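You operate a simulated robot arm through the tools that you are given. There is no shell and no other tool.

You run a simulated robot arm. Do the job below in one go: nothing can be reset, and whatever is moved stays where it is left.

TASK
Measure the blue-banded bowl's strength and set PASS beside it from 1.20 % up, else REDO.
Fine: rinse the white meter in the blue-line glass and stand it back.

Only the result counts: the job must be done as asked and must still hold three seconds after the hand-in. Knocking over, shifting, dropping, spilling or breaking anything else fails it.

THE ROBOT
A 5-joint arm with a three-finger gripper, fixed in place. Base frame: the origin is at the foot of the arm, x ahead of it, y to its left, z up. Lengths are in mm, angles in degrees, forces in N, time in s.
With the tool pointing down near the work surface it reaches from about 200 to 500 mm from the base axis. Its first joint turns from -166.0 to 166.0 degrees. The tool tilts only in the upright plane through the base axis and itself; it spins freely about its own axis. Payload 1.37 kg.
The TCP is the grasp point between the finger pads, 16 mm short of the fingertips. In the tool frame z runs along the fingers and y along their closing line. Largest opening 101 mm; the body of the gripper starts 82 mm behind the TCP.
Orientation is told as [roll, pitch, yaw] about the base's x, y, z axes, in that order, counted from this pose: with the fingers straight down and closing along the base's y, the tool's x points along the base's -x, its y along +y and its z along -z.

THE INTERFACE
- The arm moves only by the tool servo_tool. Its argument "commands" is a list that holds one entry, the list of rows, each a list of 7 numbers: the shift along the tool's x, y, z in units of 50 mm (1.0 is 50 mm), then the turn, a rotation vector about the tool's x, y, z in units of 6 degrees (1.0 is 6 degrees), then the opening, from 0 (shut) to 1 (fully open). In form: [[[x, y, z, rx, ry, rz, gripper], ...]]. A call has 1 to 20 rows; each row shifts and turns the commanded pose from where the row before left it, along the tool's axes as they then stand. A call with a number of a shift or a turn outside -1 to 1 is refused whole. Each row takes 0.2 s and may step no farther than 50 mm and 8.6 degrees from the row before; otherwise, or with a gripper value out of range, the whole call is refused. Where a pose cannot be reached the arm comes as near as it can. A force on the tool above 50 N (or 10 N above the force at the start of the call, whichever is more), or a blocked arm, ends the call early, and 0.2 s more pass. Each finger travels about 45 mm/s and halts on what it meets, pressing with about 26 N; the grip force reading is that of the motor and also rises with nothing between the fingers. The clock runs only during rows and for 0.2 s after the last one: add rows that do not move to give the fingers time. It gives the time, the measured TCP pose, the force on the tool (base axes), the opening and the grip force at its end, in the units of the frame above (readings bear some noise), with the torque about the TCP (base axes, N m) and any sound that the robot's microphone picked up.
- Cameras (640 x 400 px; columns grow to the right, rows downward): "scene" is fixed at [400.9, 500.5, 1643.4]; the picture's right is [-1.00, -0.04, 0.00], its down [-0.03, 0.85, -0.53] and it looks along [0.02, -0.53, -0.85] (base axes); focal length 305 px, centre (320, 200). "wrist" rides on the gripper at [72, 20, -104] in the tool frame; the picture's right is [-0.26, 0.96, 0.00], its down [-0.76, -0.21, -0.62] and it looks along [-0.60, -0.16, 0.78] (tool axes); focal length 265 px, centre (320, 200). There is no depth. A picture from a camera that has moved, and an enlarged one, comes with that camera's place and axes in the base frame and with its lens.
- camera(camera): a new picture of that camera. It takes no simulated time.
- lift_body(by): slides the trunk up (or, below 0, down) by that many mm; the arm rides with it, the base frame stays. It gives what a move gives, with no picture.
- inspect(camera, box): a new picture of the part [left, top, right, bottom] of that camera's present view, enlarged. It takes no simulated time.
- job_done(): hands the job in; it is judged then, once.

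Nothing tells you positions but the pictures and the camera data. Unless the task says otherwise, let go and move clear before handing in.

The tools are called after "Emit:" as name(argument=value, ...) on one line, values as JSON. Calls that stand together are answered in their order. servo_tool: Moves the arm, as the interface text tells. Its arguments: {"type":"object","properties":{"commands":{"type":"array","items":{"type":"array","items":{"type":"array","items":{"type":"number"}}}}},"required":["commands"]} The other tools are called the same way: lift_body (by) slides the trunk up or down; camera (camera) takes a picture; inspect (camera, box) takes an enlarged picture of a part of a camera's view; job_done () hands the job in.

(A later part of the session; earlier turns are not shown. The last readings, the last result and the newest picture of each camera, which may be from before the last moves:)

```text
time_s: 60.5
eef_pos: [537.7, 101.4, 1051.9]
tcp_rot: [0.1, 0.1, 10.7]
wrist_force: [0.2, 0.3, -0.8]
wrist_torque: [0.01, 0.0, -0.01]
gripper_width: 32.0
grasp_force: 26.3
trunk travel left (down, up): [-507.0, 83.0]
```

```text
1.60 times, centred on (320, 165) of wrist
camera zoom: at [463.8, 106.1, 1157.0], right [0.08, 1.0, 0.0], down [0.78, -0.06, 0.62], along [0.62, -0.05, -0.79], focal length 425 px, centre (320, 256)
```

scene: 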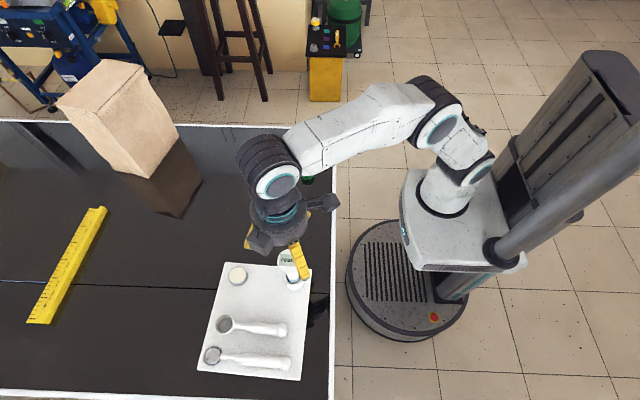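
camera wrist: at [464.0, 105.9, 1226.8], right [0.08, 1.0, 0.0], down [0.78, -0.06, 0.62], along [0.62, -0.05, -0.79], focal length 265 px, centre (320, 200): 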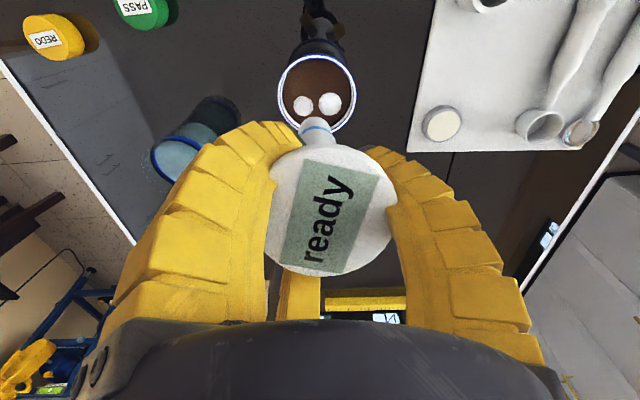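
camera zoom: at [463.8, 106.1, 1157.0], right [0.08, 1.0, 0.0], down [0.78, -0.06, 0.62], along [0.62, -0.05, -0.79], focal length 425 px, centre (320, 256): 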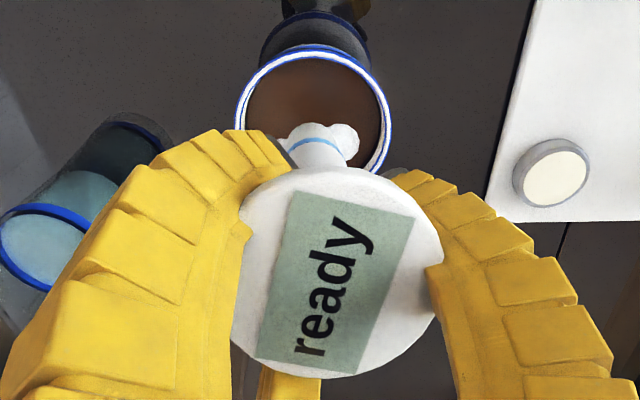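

Near the surface now. Lowering in smaller steps and watching the display.

Emit:
lift_body(by=-20)

Emit:
inspect(camera="wrist", box=[230, 40, 410, 290])

Emit:
inspect(camera="scene", box=[240, 180, 300, 240])

```text
time_s: 61.2
eef_pos: [537.3, 101.6, 1032.6]
tcp_rot: [0.0, 0.2, 10.7]
wrist_force: [0.3, 0.1, 0.5]
wrist_torque: [0.01, 0.03, 0.03]
gripper_width: 31.7
grasp_force: 26.0
trunk travel left (down, up): [-487.0, 103.0]
```

```text
1.60 times, centred on (320, 165) of wrist
camera zoom: at [463.7, 106.1, 1136.9], right [0.08, 1.0, 0.0], down [0.78, -0.06, 0.62], along [0.62, -0.05, -0.79], focal length 425 px, centre (320, 256)
```

zoom: 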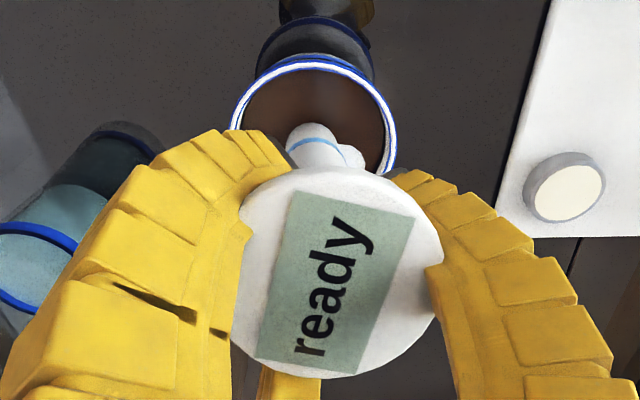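

```text
6.67 times, centred on (270, 210) of scene
camera zoom: at [400.9, 500.5, 1643.4], right [-1.0, -0.04, 0.0], down [-0.03, 0.85, -0.53], along [0.02, -0.53, -0.85], focal length 2032 px, centre (653, 133)
```

zoom: 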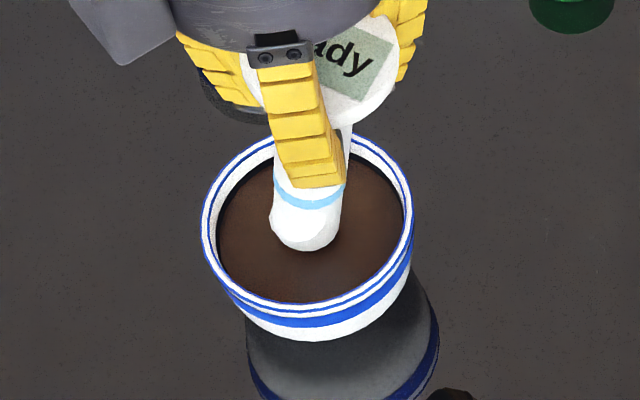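

The tip is right over the middle of the bowl. Lowering 14 mm more.

Emit:
lift_body(by=-14)

Emit:
inspect(camera="wrist", box=[230, 40, 410, 290])

Emit:
inspect(camera="scene", box=[240, 180, 300, 240])

```text
time_s: 61.8
eef_pos: [538.8, 101.0, 1018.0]
tcp_rot: [0.0, 0.2, 10.6]
wrist_force: [0.0, 0.5, -1.1]
wrist_torque: [0.0, -0.06, 0.03]
gripper_width: 31.9
grasp_force: 26.1
trunk travel left (down, up): [-473.0, 117.0]
```

```text
1.60 times, centred on (320, 165) of wrist
camera zoom: at [463.7, 106.1, 1122.9], right [0.08, 1.0, 0.0], down [0.78, -0.06, 0.62], along [0.62, -0.05, -0.79], focal length 425 px, centre (320, 256)
```

zoom: 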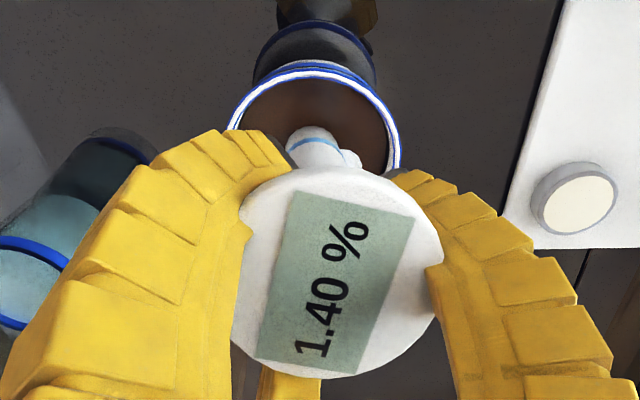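

```text
6.67 times, centred on (270, 210) of scene
camera zoom: at [400.9, 500.5, 1643.4], right [-1.0, -0.04, 0.0], down [-0.03, 0.85, -0.53], along [0.02, -0.53, -0.85], focal length 2032 px, centre (653, 133)
```

zoom: 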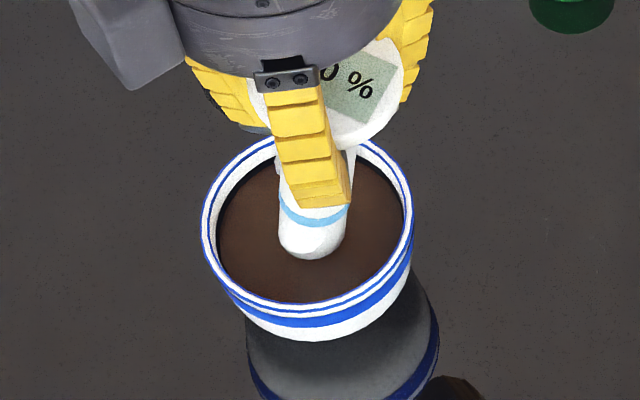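

The display jumped to "1.40 %". It may still be settling, so I'll hold still for a few seconds and re-read.

Emit:
servo_tool(commands=[[[0, 0, 0, 0, 0, 0, 0.28], [0, 0, 0, 0, 0, 0, 0.28], [0, 0, 0, 0, 0, 0, 0.28], [0, 0, 0, 0, 0, 0, 0.28], [0, 0, 0, 0, 0, 0, 0.28]]])

Emit:
inspect(camera="wrist", box=[230, 40, 410, 290])

```text
time_s: 63.0
eef_pos: [537.5, 102.2, 1018.2]
tcp_rot: [0.0, 0.2, 10.7]
wrist_force: [0.0, 0.1, 0.1]
wrist_torque: [0.0, 0.0, 0.0]
gripper_width: 32.1
grasp_force: 25.9
trunk travel left (down, up): [-473.0, 117.0]
```

```text
1.60 times, centred on (320, 165) of wrist
camera zoom: at [463.8, 106.1, 1122.9], right [0.08, 1.0, 0.0], down [0.78, -0.06, 0.62], along [0.62, -0.05, -0.79], focal length 425 px, centre (320, 256)
```

zoom: 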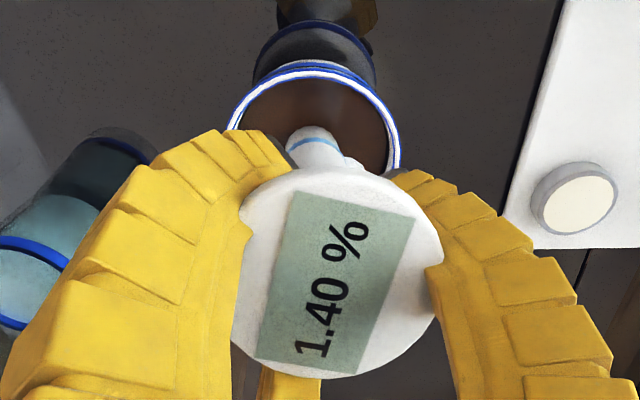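

It holds at 1.40 %. To be sure of a proper immersion I'll go 8 mm deeper and wait longer.

Emit:
lift_body(by=-8)

Emit:
servo_tool(commands=[[[0, 0, 0, 0, 0, 0, 0.28], [0, 0, 0, 0, 0, 0, 0.28], [0, 0, 0, 0, 0, 0, 0.28], [0, 0, 0, 0, 0, 0, 0.28], [0, 0, 0, 0, 0, 0, 0.28], [0, 0, 0, 0, 0, 0, 0.28], [0, 0, 0, 0, 0, 0, 0.28], [0, 0, 0, 0, 0, 0, 0.28], [0, 0, 0, 0, 0, 0, 0.28], [0, 0, 0, 0, 0, 0, 0.28], [0, 0, 0, 0, 0, 0, 0.28], [0, 0, 0, 0, 0, 0, 0.28], [0, 0, 0, 0, 0, 0, 0.28], [0, 0, 0, 0, 0, 0, 0.28], [0, 0, 0, 0, 0, 0, 0.28]]])

Emit:
inspect(camera="wrist", box=[230, 40, 410, 290])

Emit:
inspect(camera="scene", box=[240, 180, 300, 240])

```text
time_s: 63.6
eef_pos: [538.0, 102.2, 1009.2]
tcp_rot: [0.1, 0.2, 10.7]
wrist_force: [-0.6, 0.0, -1.2]
wrist_torque: [0.01, 0.05, 0.04]
gripper_width: 31.9
grasp_force: 25.8
trunk travel left (down, up): [-465.0, 125.0]
```

```text
time_s: 66.8
eef_pos: [537.6, 101.6, 1010.5]
tcp_rot: [0.0, 0.2, 10.8]
wrist_force: [1.0, 0.5, -0.6]
wrist_torque: [0.02, -0.01, 0.02]
gripper_width: 31.6
grasp_force: 26.2
trunk travel left (down, up): [-465.0, 125.0]
```

```text
1.60 times, centred on (320, 165) of wrist
camera zoom: at [463.8, 106.1, 1114.9], right [0.08, 1.0, 0.0], down [0.78, -0.06, 0.62], along [0.62, -0.05, -0.79], focal length 425 px, centre (320, 256)
```

zoom: 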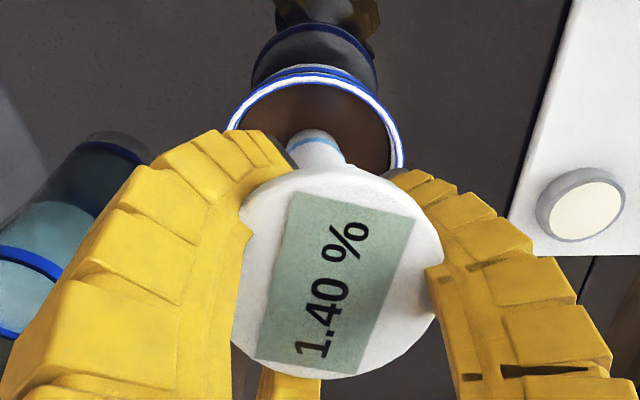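

```text
6.67 times, centred on (270, 210) of scene
camera zoom: at [400.9, 500.5, 1643.4], right [-1.0, -0.04, 0.0], down [-0.03, 0.85, -0.53], along [0.02, -0.53, -0.85], focal length 2032 px, centre (653, 133)
```

zoom: 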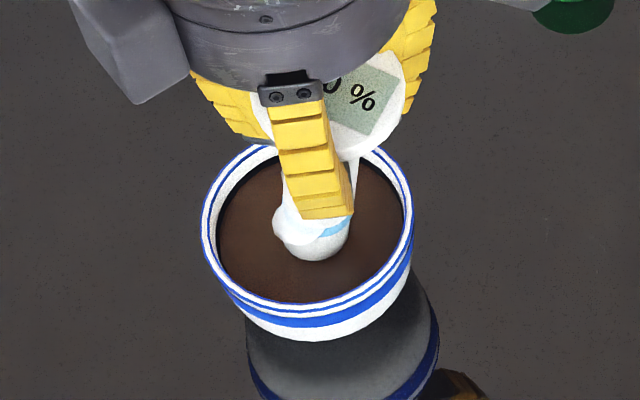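

Steady at 1.40 %. One more wait to rule out slow drift.

Emit:
servo_tool(commands=[[[0, 0, 0, 0, 0, 0, 0.28], [0, 0, 0, 0, 0, 0, 0.28], [0, 0, 0, 0, 0, 0, 0.28], [0, 0, 0, 0, 0, 0, 0.28], [0, 0, 0, 0, 0, 0, 0.28], [0, 0, 0, 0, 0, 0, 0.28], [0, 0, 0, 0, 0, 0, 0.28], [0, 0, 0, 0, 0, 0, 0.28], [0, 0, 0, 0, 0, 0, 0.28], [0, 0, 0, 0, 0, 0, 0.28], [0, 0, 0, 0, 0, 0, 0.28], [0, 0, 0, 0, 0, 0, 0.28], [0, 0, 0, 0, 0, 0, 0.28], [0, 0, 0, 0, 0, 0, 0.28], [0, 0, 0, 0, 0, 0, 0.28], [0, 0, 0, 0, 0, 0, 0.28], [0, 0, 0, 0, 0, 0, 0.28], [0, 0, 0, 0, 0, 0, 0.28], [0, 0, 0, 0, 0, 0, 0.28], [0, 0, 0, 0, 0, 0, 0.28]]])

Emit:
inspect(camera="wrist", box=[230, 40, 410, 290])

```text
time_s: 71.0
eef_pos: [537.2, 101.1, 1009.8]
tcp_rot: [-0.1, 0.2, 10.7]
wrist_force: [0.3, -0.1, -0.2]
wrist_torque: [0.01, -0.01, 0.03]
gripper_width: 31.6
grasp_force: 25.8
trunk travel left (down, up): [-465.0, 125.0]
```

```text
1.60 times, centred on (320, 165) of wrist
camera zoom: at [463.8, 106.1, 1114.9], right [0.08, 1.0, 0.0], down [0.78, -0.06, 0.62], along [0.62, -0.05, -0.79], focal length 425 px, centre (320, 256)
```

zoom: 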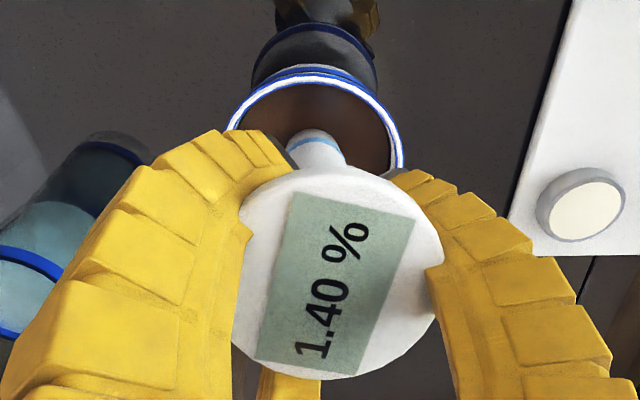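

The reading is steady at 1.40 %, which is above 1.20 %, so it's PASS. Now I lift the meter straight out of the bowl.

Emit:
lift_body(by=112)

Emit:
inspect(camera="scene", box=[220, 130, 340, 240])

```text
time_s: 72.4
eef_pos: [537.3, 100.0, 1121.2]
tcp_rot: [0.0, 0.2, 10.7]
wrist_force: [-0.2, -1.1, -1.2]
wrist_torque: [-0.02, 0.0, -0.02]
gripper_width: 31.6
grasp_force: 25.5
trunk travel left (down, up): [-577.0, 13.0]
```

```text
3.64 times, centred on (280, 185) of scene
camera zoom: at [400.9, 500.5, 1643.4], right [-1.0, -0.04, 0.0], down [-0.03, 0.85, -0.53], along [0.02, -0.53, -0.85], focal length 1108 px, centre (466, 254)
```

zoom: 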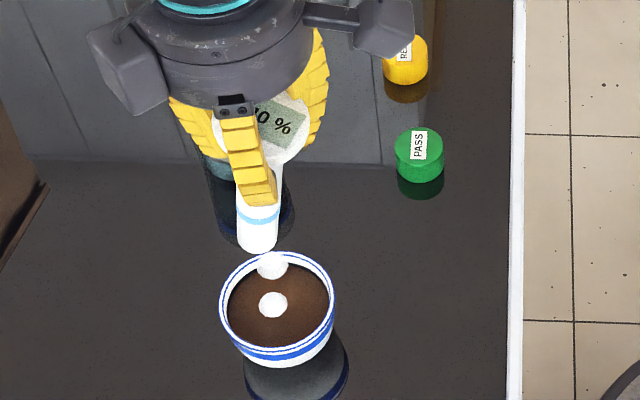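

Clean lift; the display holds its reading. Moving over to the glass, high.

Emit:
servo_tool(commands=[[[-0.196, -0.544, 0, 0, 0, 0.5195, 0.28], [-0.196, -0.555, 0, 0, 0, 0.5195, 0.28], [-0.196, -0.566, 0, 0, 0, 0.5195, 0.28], [-0.196, -0.577, 0, 0, 0, 0.5195, 0.28], [-0.196, -0.589, 0, 0, 0, 0.5195, 0.28], [-0.196, -0.6, 0, 0, 0, 0.5195, 0.28], [0, 0, 0, 0, 0, 0, 0.28], [0, 0, 0, 0, 0, 0, 0.28]]])

Emit:
camera(camera="wrist")

Emit:
inspect(camera="scene", box=[210, 90, 320, 200])

```text
time_s: 74.2
eef_pos: [604.0, -67.5, 1122.7]
tcp_rot: [-0.1, 0.2, -7.9]
wrist_force: [0.0, 0.0, 0.1]
wrist_torque: [-0.06, -0.02, 0.0]
gripper_width: 15.4
grasp_force: 3.1
trunk travel left (down, up): [-577.0, 13.0]
```

```text
taken
camera wrist: at [535.9, -38.3, 1228.1], right [0.4, 0.92, 0.0], down [0.72, -0.31, 0.62], along [0.57, -0.25, -0.79], focal length 265 px, centre (320, 200)
```

wrist: 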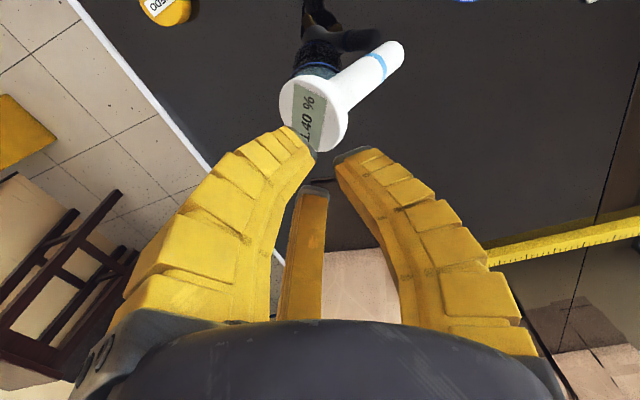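

```text
3.64 times, centred on (265, 145) of scene
camera zoom: at [400.9, 500.5, 1643.4], right [-1.0, -0.04, 0.0], down [-0.03, 0.85, -0.53], along [0.02, -0.53, -0.85], focal length 1108 px, centre (520, 400)
```

zoom: 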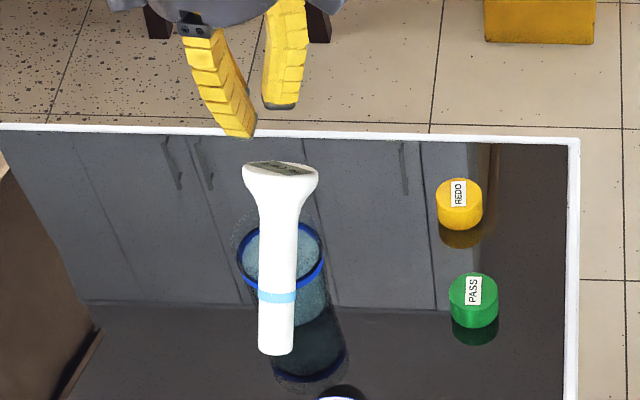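

The meter has slipped out of the fingers and is in mid-air, falling beside the glass. I cannot catch it. I'll keep the arm still and see where it comes to rest.

Emit:
servo_tool(commands=[[[0, 0, 0, 0, 0, 0, 0.28]]])

Emit:
camera(camera="wrist")

Emit:
camera(camera="scene")

Emit:
inspect(camera="scene", box=[200, 100, 340, 240])

```text
time_s: 74.6
eef_pos: [603.2, -65.9, 1123.6]
tcp_rot: [0.0, 0.2, -8.0]
wrist_force: [-0.8, 0.1, 0.2]
wrist_torque: [0.0, -0.03, 0.02]
gripper_width: 33.4
grasp_force: 3.2
trunk travel left (down, up): [-577.0, 13.0]
```

```text
taken
camera wrist: at [535.8, -38.1, 1228.2], right [0.4, 0.92, 0.0], down [0.72, -0.31, 0.62], along [0.57, -0.25, -0.79], focal length 265 px, centre (320, 200)
```

wrist: 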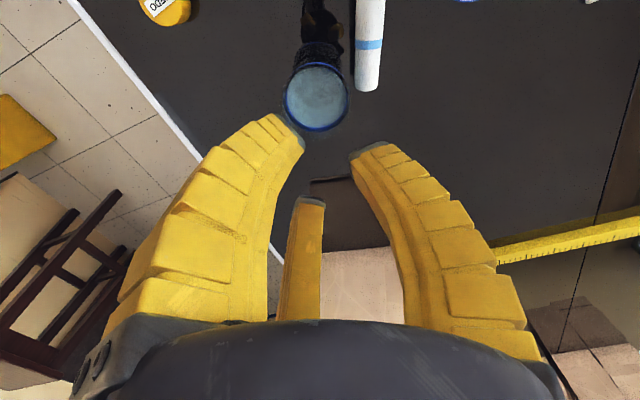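

```text
taken
```

scene: 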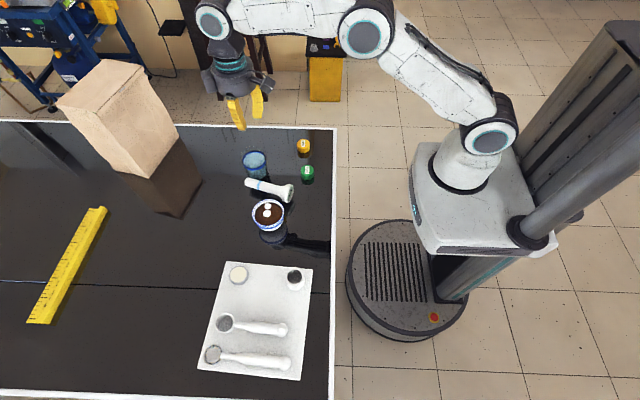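

```text
2.86 times, centred on (270, 170) of scene
camera zoom: at [400.9, 500.5, 1643.4], right [-1.0, -0.04, 0.0], down [-0.03, 0.85, -0.53], along [0.02, -0.53, -0.85], focal length 871 px, centre (463, 286)
```

zoom: 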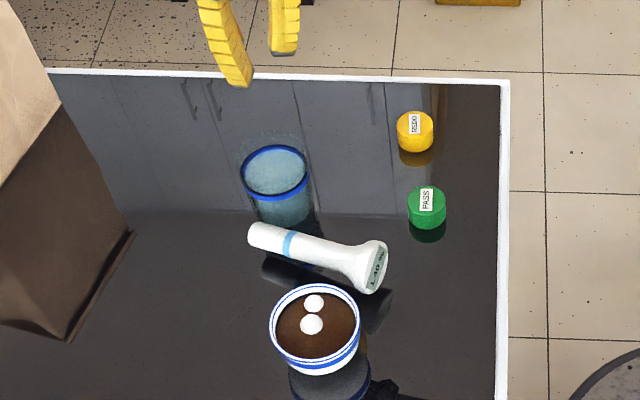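

By luck the meter missed both vessels and is coming to rest on the table between the glass and the bowl, with both still standing. I'll let it settle without touching anything.

Emit:
servo_tool(commands=[[[0, 0, 0, 0, 0, 0, 0.5], [0, 0, 0, 0, 0, 0, 0.5], [0, 0, 0, 0, 0, 0, 0.5], [0, 0, 0, 0, 0, 0, 0.5], [0, 0, 0, 0, 0, 0, 0.5]]])

Emit:
camera(camera="wrist")

Emit:
inspect(camera="scene", box=[200, 100, 340, 240])

Emit:
inspect(camera="scene", box=[230, 140, 310, 230])

```text
time_s: 75.8
eef_pos: [604.2, -64.8, 1124.2]
tcp_rot: [0.1, 0.2, -8.0]
wrist_force: [-0.1, 0.2, 0.3]
wrist_torque: [0.02, -0.03, -0.01]
gripper_width: 54.4
grasp_force: 2.9
trunk travel left (down, up): [-577.0, 13.0]
```

```text
taken
camera wrist: at [535.8, -38.0, 1228.1], right [0.4, 0.92, 0.0], down [0.72, -0.31, 0.62], along [0.57, -0.25, -0.79], focal length 265 px, centre (320, 200)
```

wrist: 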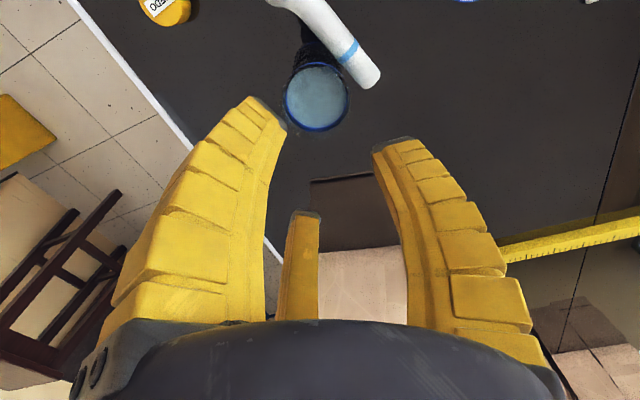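

```text
2.86 times, centred on (270, 170) of scene
camera zoom: at [400.9, 500.5, 1643.4], right [-1.0, -0.04, 0.0], down [-0.03, 0.85, -0.53], along [0.02, -0.53, -0.85], focal length 871 px, centre (463, 286)
```

zoom: 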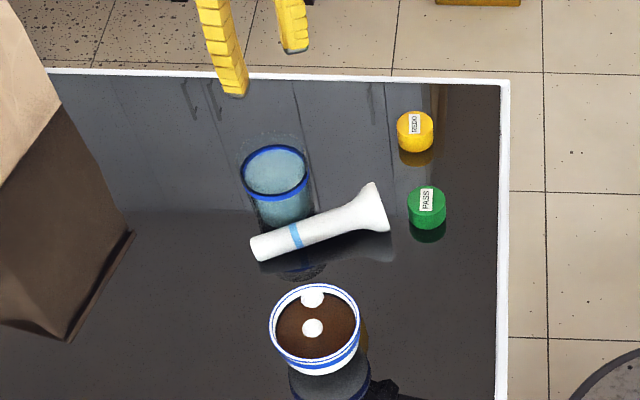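

```text
4.44 times, centred on (270, 185) of scene
camera zoom: at [400.9, 500.5, 1643.4], right [-1.0, -0.04, 0.0], down [-0.03, 0.85, -0.53], along [0.02, -0.53, -0.85], focal length 1354 px, centre (542, 267)
```

zoom: 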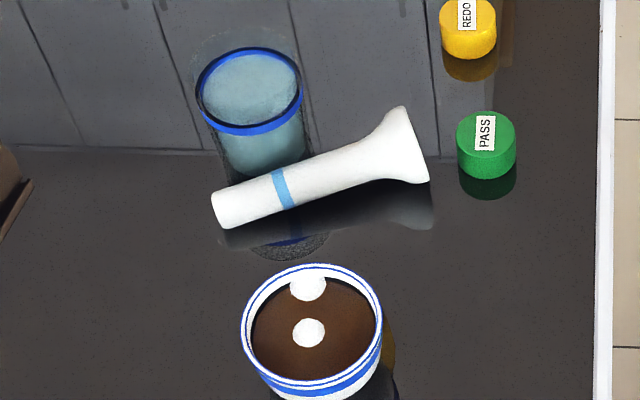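

It has rolled a little on its conical shape and may still be moving. I'll wait once more.

Emit:
servo_tool(commands=[[[0, 0, 0, 0, 0, 0, 0.5], [0, 0, 0, 0, 0, 0, 0.5], [0, 0, 0, 0, 0, 0, 0.5]]])

Emit:
inspect(camera="scene", box=[230, 140, 310, 230])

```text
time_s: 76.6
eef_pos: [603.8, -65.3, 1124.0]
tcp_rot: [0.0, 0.2, -7.9]
wrist_force: [0.2, -0.2, -0.7]
wrist_torque: [0.01, -0.01, -0.02]
gripper_width: 54.2
grasp_force: 2.6
trunk travel left (down, up): [-577.0, 13.0]
```

```text
4.44 times, centred on (270, 185) of scene
camera zoom: at [400.9, 500.5, 1643.4], right [-1.0, -0.04, 0.0], down [-0.03, 0.85, -0.53], along [0.02, -0.53, -0.85], focal length 1354 px, centre (542, 267)
```

zoom: 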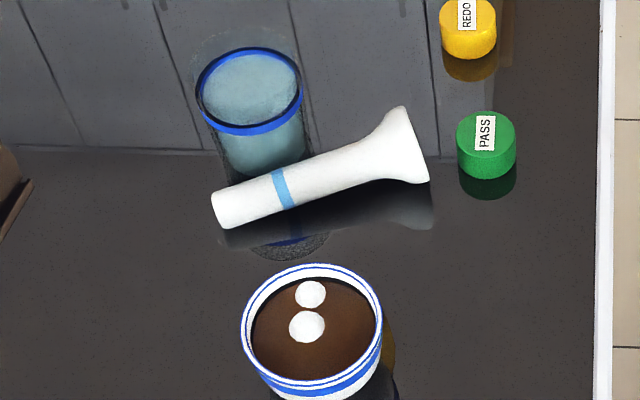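

The meter is at rest on the table, lying between the glass and the bowl, and nothing else moved. I'll set the PASS puck first, which also clears space around the meter's head, and then recover the meter. Moving above the PASS puck now.

Emit:
servo_tool(commands=[[[0.56, -0.122, 0.3, 0, 0, 0.1, 0.7], [0.56, -0.122, 0.4, 0, 0, 0.1, 0.7], [0.56, -0.122, 0.5, 0, 0, 0.1, 0.7], [0.56, -0.122, 0.6, 0, 0, 0.1, 0.7], [0.56, -0.122, 0.6, 0, 0, 0.1, 0.7], [0, 0, 0, 0, 0, 0, 0.7], [0, 0, 0, 0, 0, 0, 0.7]]])

Emit:
camera(camera="wrist")

Emit:
inspect(camera="scene", box=[220, 110, 340, 230])

```text
time_s: 78.2
eef_pos: [461.9, -70.5, 1001.0]
tcp_rot: [-0.1, 0.1, -11.0]
wrist_force: [0.2, 0.5, -0.4]
wrist_torque: [-0.01, -0.03, -0.02]
gripper_width: 73.6
grasp_force: 2.3
trunk travel left (down, up): [-577.0, 13.0]
```

```text
taken
camera wrist: at [395.6, -39.3, 1105.4], right [0.44, 0.9, 0.0], down [0.7, -0.35, 0.62], along [0.55, -0.28, -0.79], focal length 265 px, centre (320, 200)
```

wrist: 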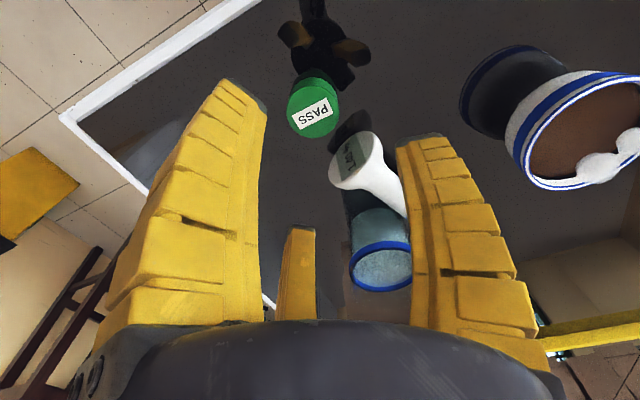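

```text
3.33 times, centred on (280, 170) of scene
camera zoom: at [400.9, 500.5, 1643.4], right [-1.0, -0.04, 0.0], down [-0.03, 0.85, -0.53], along [0.02, -0.53, -0.85], focal length 1016 px, centre (453, 300)
```

zoom: 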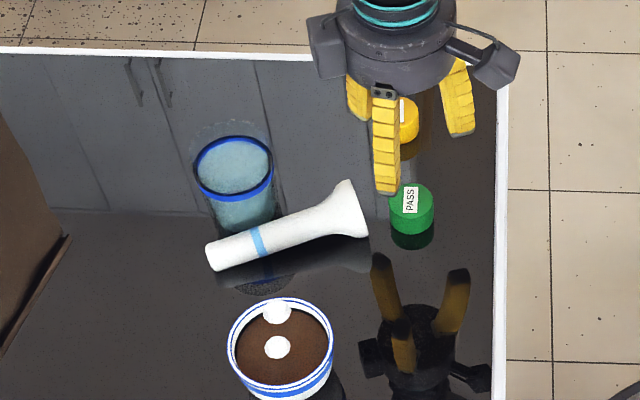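

PASS is nearly below the hand. Zooming to centre on it.

Emit:
inspect(camera="wrist", box=[260, 50, 420, 200])

```text
2.67 times, centred on (340, 125) of wrist
camera zoom: at [395.6, -39.3, 1105.4], right [0.44, 0.9, 0.0], down [0.7, -0.35, 0.62], along [0.55, -0.28, -0.79], focal length 708 px, centre (267, 400)
```

zoom: 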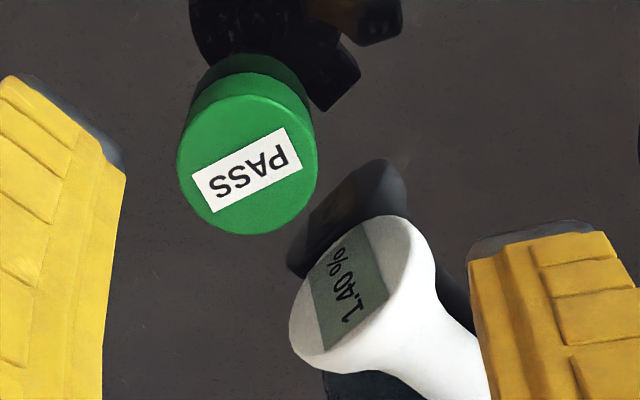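

PASS is 6 mm to the right of the hand axis. Correcting and descending partway.

Emit:
servo_tool(commands=[[[0.006, -0.118, 0, 0, 0, 0, 0.68], [0, 0, 0.25, 0, 0, 0, 0.68], [0, 0, 0.25, 0, 0, 0, 0.68], [0, 0, 0.25, 0, 0, 0, 0.68], [0, 0, 0.25, 0, 0, 0, 0.68], [0, 0, 0.2, 0, 0, 0, 0.68], [0, 0, 0, 0, 0, 0, 0.68], [0, 0, 0, 0, 0, 0, 0.68]]])

Emit:
inspect(camera="wrist", box=[230, 50, 430, 260])

Emit:
inspect(camera="scene", box=[240, 120, 330, 210])

```text
time_s: 80.0
eef_pos: [459.2, -77.9, 941.9]
tcp_rot: [0.0, 0.2, -11.0]
wrist_force: [0.2, 0.8, 0.8]
wrist_torque: [0.02, 0.01, 0.02]
gripper_width: 71.7
grasp_force: 2.1
trunk travel left (down, up): [-577.0, 13.0]
```

```text
1.90 times, centred on (330, 155) of wrist
camera zoom: at [393.5, -47.4, 1046.6], right [0.44, 0.9, 0.0], down [0.7, -0.35, 0.62], along [0.55, -0.27, -0.79], focal length 506 px, centre (301, 286)
```

zoom: 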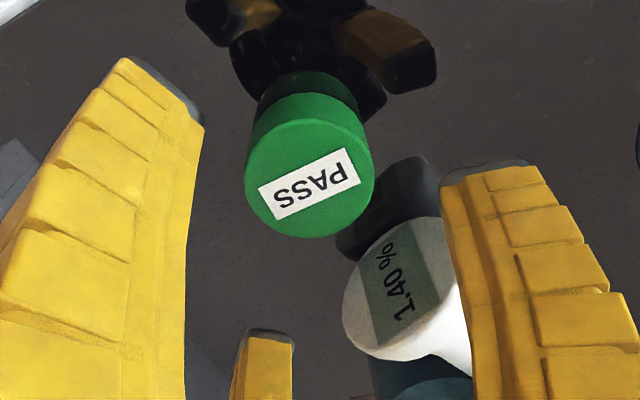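

```text
4.44 times, centred on (285, 165) of scene
camera zoom: at [400.9, 500.5, 1643.4], right [-1.0, -0.04, 0.0], down [-0.03, 0.85, -0.53], along [0.02, -0.53, -0.85], focal length 1354 px, centre (476, 356)
```

zoom: 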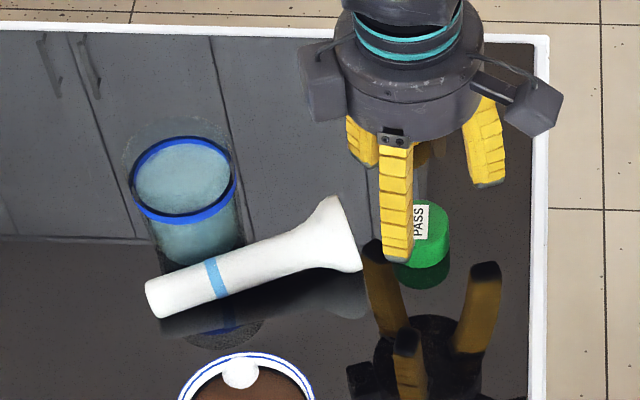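

Slightly overshot by about 3 mm to the right. I'll correct and finish the descent to the puck's mid-height.

Emit:
servo_tool(commands=[[[0, 0.06, 0, 0, 0, 0, 0.68], [0, 0, 0.2, 0, 0, 0, 0.68], [0, 0, 0.2, 0, 0, 0, 0.68], [0, 0, 0.2, 0, 0, 0, 0.68], [0, 0, 0.2, 0, 0, 0, 0.68], [0, 0, 0.16, 0, 0, 0, 0.68], [0, 0, 0, 0, 0, 0, 0.68], [0, 0, 0, 0, 0, 0, 0.68]]])

Emit:
inspect(camera="wrist", box=[210, 50, 430, 290])

Emit:
inspect(camera="scene", box=[240, 120, 330, 210])

```text
time_s: 81.8
eef_pos: [459.8, -78.0, 894.4]
tcp_rot: [0.1, 0.2, -10.9]
wrist_force: [0.1, -1.1, 0.2]
wrist_torque: [0.03, 0.01, -0.03]
gripper_width: 71.6
grasp_force: 2.2
trunk travel left (down, up): [-577.0, 13.0]
```

```text
1.67 times, centred on (320, 170) of wrist
camera zoom: at [393.5, -45.7, 998.8], right [0.44, 0.9, 0.0], down [0.7, -0.35, 0.62], along [0.55, -0.27, -0.79], focal length 442 px, centre (320, 250)
```

zoom: 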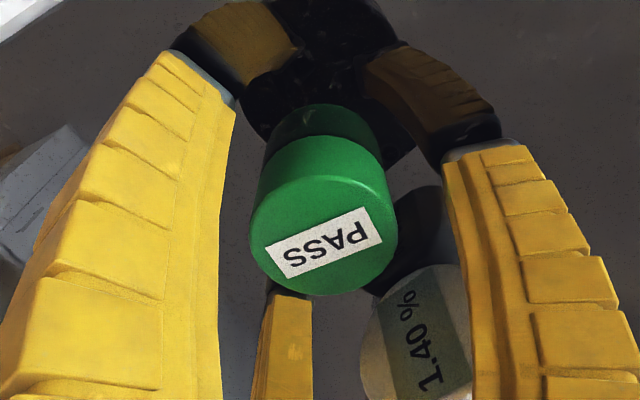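

```text
4.44 times, centred on (285, 165) of scene
camera zoom: at [400.9, 500.5, 1643.4], right [-1.0, -0.04, 0.0], down [-0.03, 0.85, -0.53], along [0.02, -0.53, -0.85], focal length 1354 px, centre (476, 356)
```

zoom: 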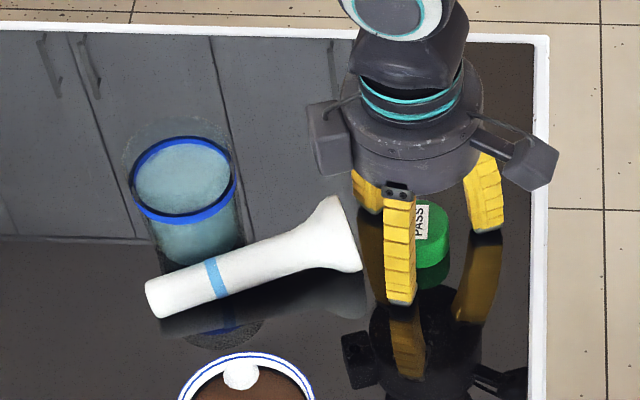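

Centred within about 1 mm, fingers around the puck. Down 4 mm more and close.

Emit:
servo_tool(commands=[[[0, 0.02, 0.08, 0, 0, 0, 0.66], [0, 0, 0, 0, 0, 0, 0.6], [0, 0, 0, 0, 0, 0, 0.55], [0, 0, 0, 0, 0, 0, 0.5], [0, 0, 0, 0, 0, 0, 0.46], [0, 0, 0, 0, 0, 0, 0.42], [0, 0, 0, 0, 0, 0, 0.38], [0, 0, 0, 0, 0, 0, 0.34], [0, 0, 0, 0, 0, 0, 0.3], [0, 0, 0, 0, 0, 0, 0.3]]])

Emit:
inspect(camera="wrist", box=[210, 50, 430, 290])

Emit:
inspect(camera="scene", box=[240, 120, 330, 210])

```text
time_s: 84.0
eef_pos: [460.7, -76.6, 891.5]
tcp_rot: [-0.1, 0.1, -11.0]
wrist_force: [2.0, -1.2, 11.0]
wrist_torque: [0.01, -0.05, -0.01]
gripper_width: 35.9
grasp_force: 25.5
trunk travel left (down, up): [-577.0, 13.0]
```

```text
1.67 times, centred on (320, 170) of wrist
camera zoom: at [393.9, -44.4, 995.9], right [0.44, 0.9, 0.0], down [0.7, -0.35, 0.62], along [0.56, -0.27, -0.79], focal length 442 px, centre (320, 250)
```

zoom: 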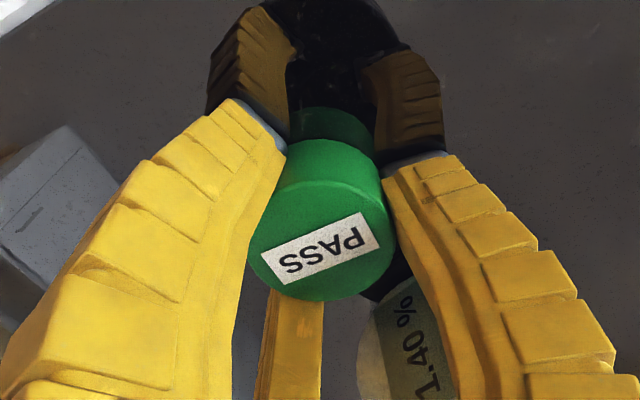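

```text
4.44 times, centred on (285, 165) of scene
camera zoom: at [400.9, 500.5, 1643.4], right [-1.0, -0.04, 0.0], down [-0.03, 0.85, -0.53], along [0.02, -0.53, -0.85], focal length 1354 px, centre (476, 356)
```

zoom: 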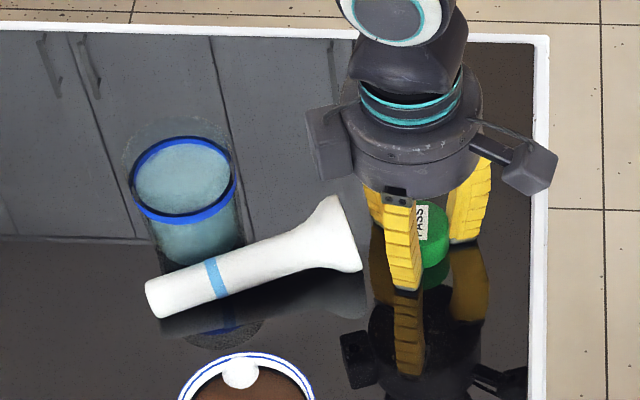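

PASS is gripped (26 N); the fingertips are just touching the table. Lifting it gently.

Emit:
servo_tool(commands=[[[0, 0, -0.06, 0, 0, 0, 0.3], [0, 0, -0.1, 0, 0, 0, 0.3], [0, 0, -0.2, 0, 0, 0, 0.3], [0, 0, -0.2, 0, 0, 0, 0.3], [0, 0, -0.3, 0, 0, 0, 0.3], [0, 0, -0.3, 0, 0, 0, 0.3], [0, 0, 0, 0, 0, 0, 0.3]]])

Emit:
inspect(camera="wrist", box=[210, 50, 430, 290])

Emit:
inspect(camera="scene", box=[220, 110, 340, 230])

```text
time_s: 85.6
eef_pos: [460.3, -76.5, 948.2]
tcp_rot: [0.0, 0.1, -11.0]
wrist_force: [0.0, 0.6, 0.3]
wrist_torque: [0.01, 0.01, -0.02]
gripper_width: 33.0
grasp_force: 26.1
trunk travel left (down, up): [-577.0, 13.0]
```

```text
1.67 times, centred on (320, 170) of wrist
camera zoom: at [393.4, -44.1, 1053.1], right [0.44, 0.9, 0.0], down [0.7, -0.35, 0.62], along [0.55, -0.27, -0.79], focal length 442 px, centre (320, 250)
```

zoom: 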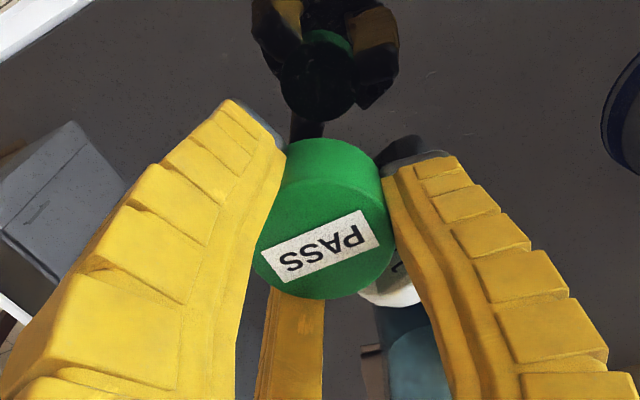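

```text
3.33 times, centred on (280, 170) of scene
camera zoom: at [400.9, 500.5, 1643.4], right [-1.0, -0.04, 0.0], down [-0.03, 0.85, -0.53], along [0.02, -0.53, -0.85], focal length 1016 px, centre (453, 300)
```

zoom: 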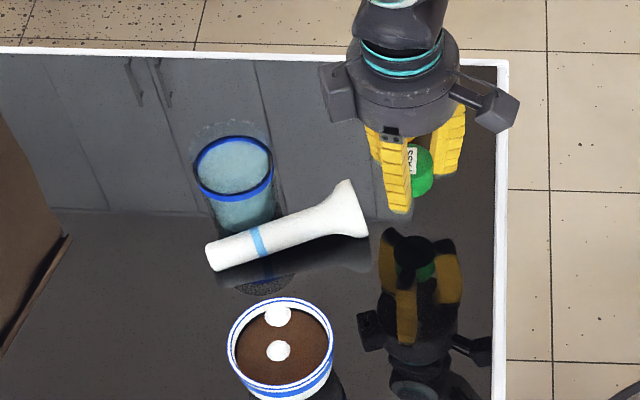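

The puck is up but the grip width is creeping, so I'll carry it promptly, at low height, to a free spot on the near side of the bowl. I'm turning the hand so a finger gap faces the bowl.

Emit:
servo_tool(commands=[[[0.064, 0.658, 0, 0, 0, 0.433, 0.3], [0.094, 0.654, 0, 0, 0, 0.433, 0.3], [0.123, 0.65, 0.1, 0, 0, 0.433, 0.3], [0.153, 0.644, 0.16, 0, 0, 0.433, 0.3], [0.182, 0.636, 0.16, 0, 0, 0.433, 0.3], [0, 0, 0, 0, 0, 0, 0.3]]])

Emit:
inspect(camera="wrist", box=[210, 50, 430, 290])

Emit:
inspect(camera="scene", box=[220, 130, 340, 250])

```text
time_s: 87.0
eef_pos: [476.9, 90.3, 928.5]
tcp_rot: [-0.1, 0.1, -24.1]
wrist_force: [0.6, 0.8, -0.3]
wrist_torque: [0.03, -0.02, 0.01]
gripper_width: 33.0
grasp_force: 25.9
trunk travel left (down, up): [-577.0, 13.0]
```

```text
1.67 times, centred on (320, 170) of wrist
camera zoom: at [418.8, 136.0, 1032.9], right [0.63, 0.77, 0.0], down [0.61, -0.5, 0.62], along [0.48, -0.39, -0.79], focal length 442 px, centre (320, 250)
```

zoom: 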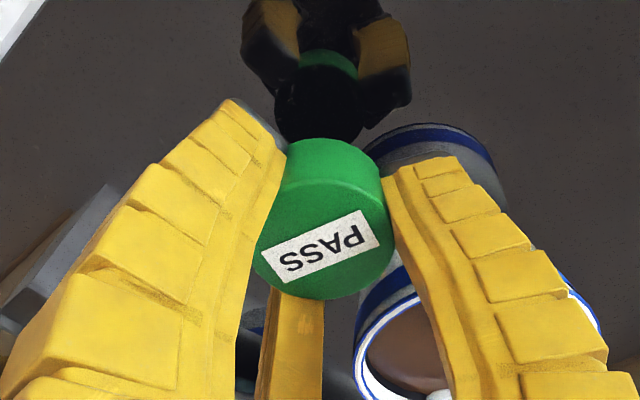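

```text
3.33 times, centred on (280, 190) of scene
camera zoom: at [400.9, 500.5, 1643.4], right [-1.0, -0.04, 0.0], down [-0.03, 0.85, -0.53], along [0.02, -0.53, -0.85], focal length 1016 px, centre (453, 233)
```

zoom: 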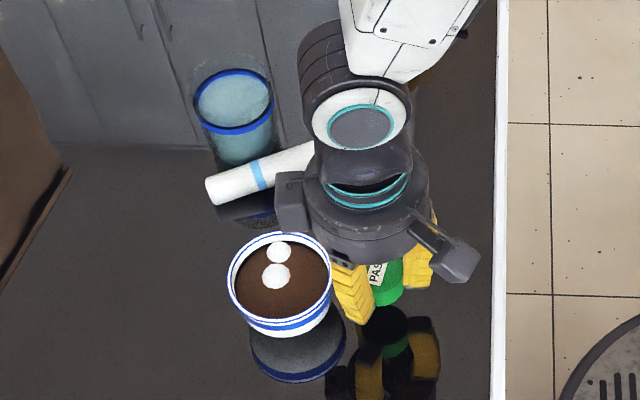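

PASS is held steady about 29 mm above the table, 80 mm from the bowl's centre on the robot's side. Lowering it gently until it touches.

Emit:
servo_tool(commands=[[[0, 0, 0.15, 0, 0, 0, 0.3], [0, 0, 0.15, 0, 0, 0, 0.3], [0, 0, 0.12, 0, 0, 0, 0.3], [0, 0, 0.04, 0, 0, 0, 0.3], [0, 0, 0, 0, 0, 0, 0.3]]])

Emit:
inspect(camera="scene", box=[250, 180, 340, 260])

Emit:
inspect(camera="wrist", box=[210, 50, 430, 290])

```text
time_s: 88.2
eef_pos: [475.0, 89.2, 905.6]
tcp_rot: [-0.2, 0.1, -24.1]
wrist_force: [-0.3, -0.9, -0.7]
wrist_torque: [0.0, 0.03, 0.02]
gripper_width: 33.1
grasp_force: 26.1
trunk travel left (down, up): [-577.0, 13.0]
```

```text
5.00 times, centred on (295, 220) of scene
camera zoom: at [400.9, 500.5, 1643.4], right [-1.0, -0.04, 0.0], down [-0.03, 0.85, -0.53], along [0.02, -0.53, -0.85], focal length 1524 px, centre (445, 100)
```

zoom: 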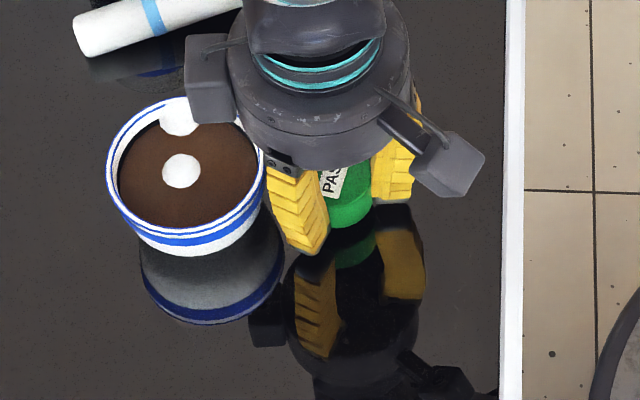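

```text
1.67 times, centred on (320, 170) of wrist
camera zoom: at [418.9, 134.9, 1008.9], right [0.63, 0.77, 0.0], down [0.61, -0.5, 0.62], along [0.48, -0.39, -0.79], focal length 442 px, centre (320, 250)
```

zoom: 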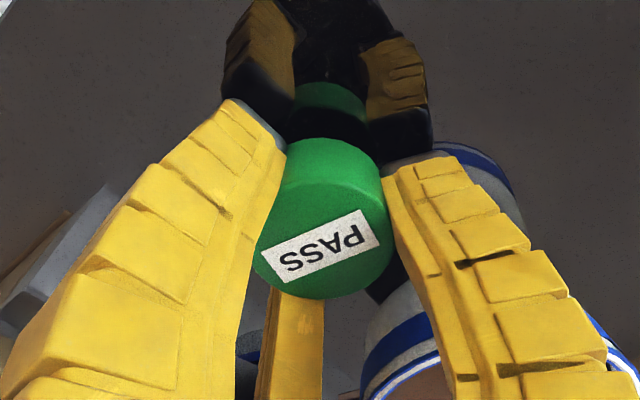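

The gap to its reflection shows about 5–6 mm left. Lowering in small steps.

Emit:
servo_tool(commands=[[[0, 0, 0.04, 0, 0, 0, 0.3], [0, 0, 0.04, 0, 0, 0, 0.3], [0, 0, 0, 0, 0, 0, 0.3]]])

Emit:
inspect(camera="scene", box=[280, 205, 330, 245])

```text
time_s: 89.0
eef_pos: [475.8, 88.7, 899.7]
tcp_rot: [-0.1, 0.0, -24.0]
wrist_force: [0.4, -0.1, -1.1]
wrist_torque: [0.0, 0.0, 0.0]
gripper_width: 32.5
grasp_force: 25.6
trunk travel left (down, up): [-577.0, 13.0]
```

```text
10.00 times, centred on (305, 225) of scene
camera zoom: at [400.9, 500.5, 1643.4], right [-1.0, -0.04, 0.0], down [-0.03, 0.85, -0.53], along [0.02, -0.53, -0.85], focal length 3048 px, centre (470, -50)
```

zoom: 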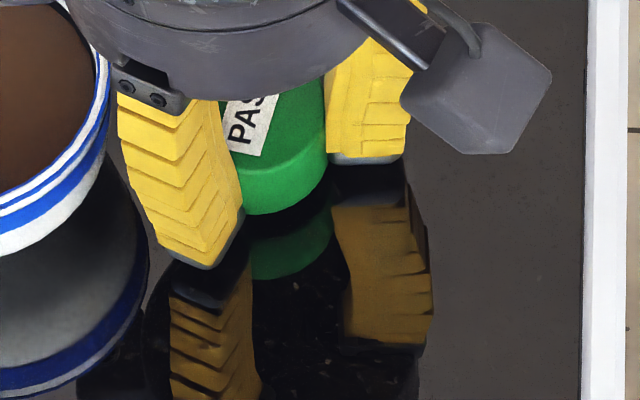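

About 6 mm left. Continuing.

Emit:
servo_tool(commands=[[[0, 0, 0.04, 0, 0, 0, 0.3], [0, 0, 0.04, 0, 0, 0, 0.3], [0, 0, 0, 0, 0, 0, 0.3]]])

Emit:
inspect(camera="scene", box=[280, 205, 330, 245])

```text
time_s: 89.8
eef_pos: [474.3, 89.2, 896.6]
tcp_rot: [-0.1, 0.2, -24.0]
wrist_force: [0.3, 0.3, 0.2]
wrist_torque: [0.01, 0.03, -0.01]
gripper_width: 32.6
grasp_force: 26.3
trunk travel left (down, up): [-577.0, 13.0]
```

```text
10.00 times, centred on (305, 225) of scene
camera zoom: at [400.9, 500.5, 1643.4], right [-1.0, -0.04, 0.0], down [-0.03, 0.85, -0.53], along [0.02, -0.53, -0.85], focal length 3048 px, centre (470, -50)
```

zoom: 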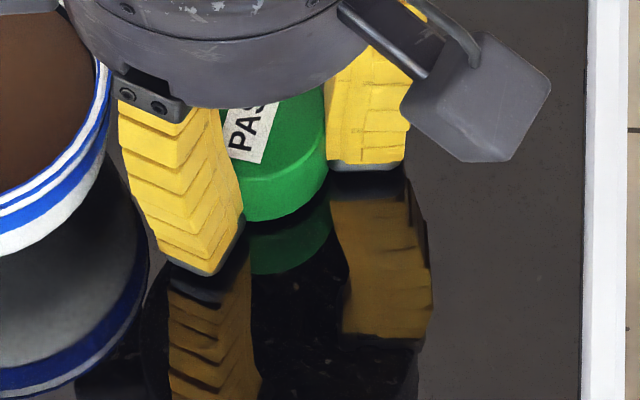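

About 2 mm left; one more small step, then release.

Emit:
servo_tool(commands=[[[0, 0, 0.04, 0, 0, 0, 0.3], [0, 0, 0, 0, 0, 0, 0.3]]])

Emit:
inspect(camera="scene", box=[280, 205, 330, 245])

```text
time_s: 90.4
eef_pos: [474.1, 89.2, 894.3]
tcp_rot: [-0.2, 0.1, -24.1]
wrist_force: [0.2, -0.8, 0.8]
wrist_torque: [-0.02, -0.01, 0.0]
gripper_width: 32.7
grasp_force: 26.4
trunk travel left (down, up): [-577.0, 13.0]
```

```text
10.00 times, centred on (305, 225) of scene
camera zoom: at [400.9, 500.5, 1643.4], right [-1.0, -0.04, 0.0], down [-0.03, 0.85, -0.53], along [0.02, -0.53, -0.85], focal length 3048 px, centre (470, -50)
```

zoom: 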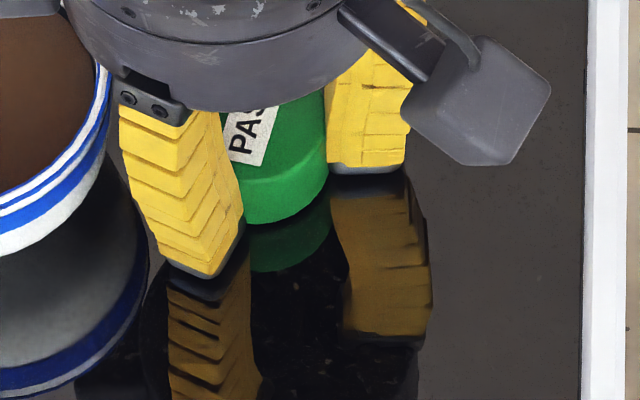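

It's essentially on the table. Releasing slowly.

Emit:
servo_tool(commands=[[[0, 0, 0, 0, 0, 0, 0.34], [0, 0, 0, 0, 0, 0, 0.38], [0, 0, 0, 0, 0, 0, 0.42], [0, 0, 0, 0, 0, 0, 0.48], [0, 0, 0, 0, 0, 0, 0.55], [0, 0, 0, 0, 0, 0, 0.6], [0, 0, 0, 0, 0, 0, 0.6]]])

Emit:
inspect(camera="wrist", box=[210, 50, 430, 290])

Emit:
inspect(camera="scene", box=[280, 205, 330, 245])

```text
time_s: 92.0
eef_pos: [475.4, 89.9, 894.7]
tcp_rot: [-0.2, 0.1, -24.0]
wrist_force: [-0.3, -0.6, 0.0]
wrist_torque: [0.0, 0.02, 0.0]
gripper_width: 64.0
grasp_force: 2.5
trunk travel left (down, up): [-577.0, 13.0]
```

```text
1.67 times, centred on (320, 170) of wrist
camera zoom: at [418.4, 135.1, 999.1], right [0.63, 0.77, 0.0], down [0.61, -0.5, 0.62], along [0.48, -0.39, -0.79], focal length 442 px, centre (320, 250)
```

zoom: 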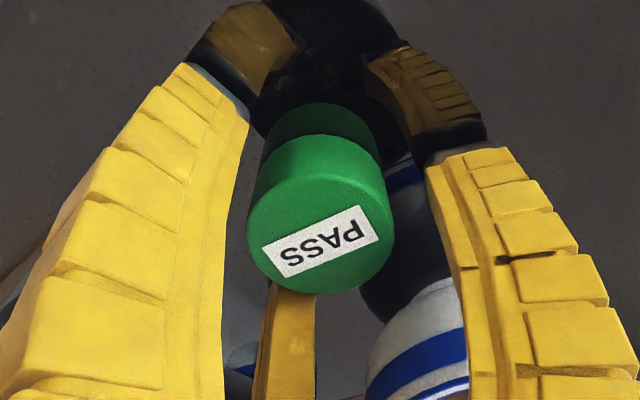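

```text
10.00 times, centred on (305, 225) of scene
camera zoom: at [400.9, 500.5, 1643.4], right [-1.0, -0.04, 0.0], down [-0.03, 0.85, -0.53], along [0.02, -0.53, -0.85], focal length 3048 px, centre (470, -50)
```

zoom: 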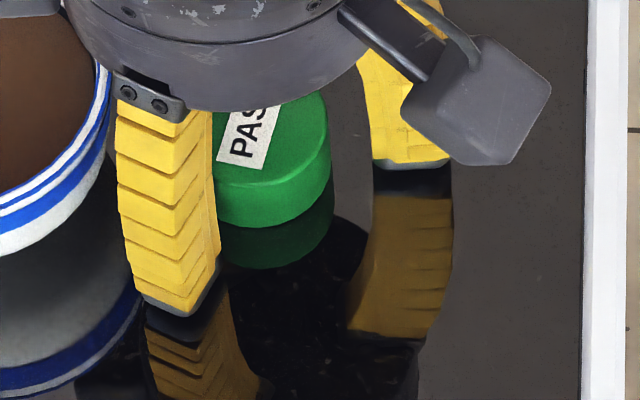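

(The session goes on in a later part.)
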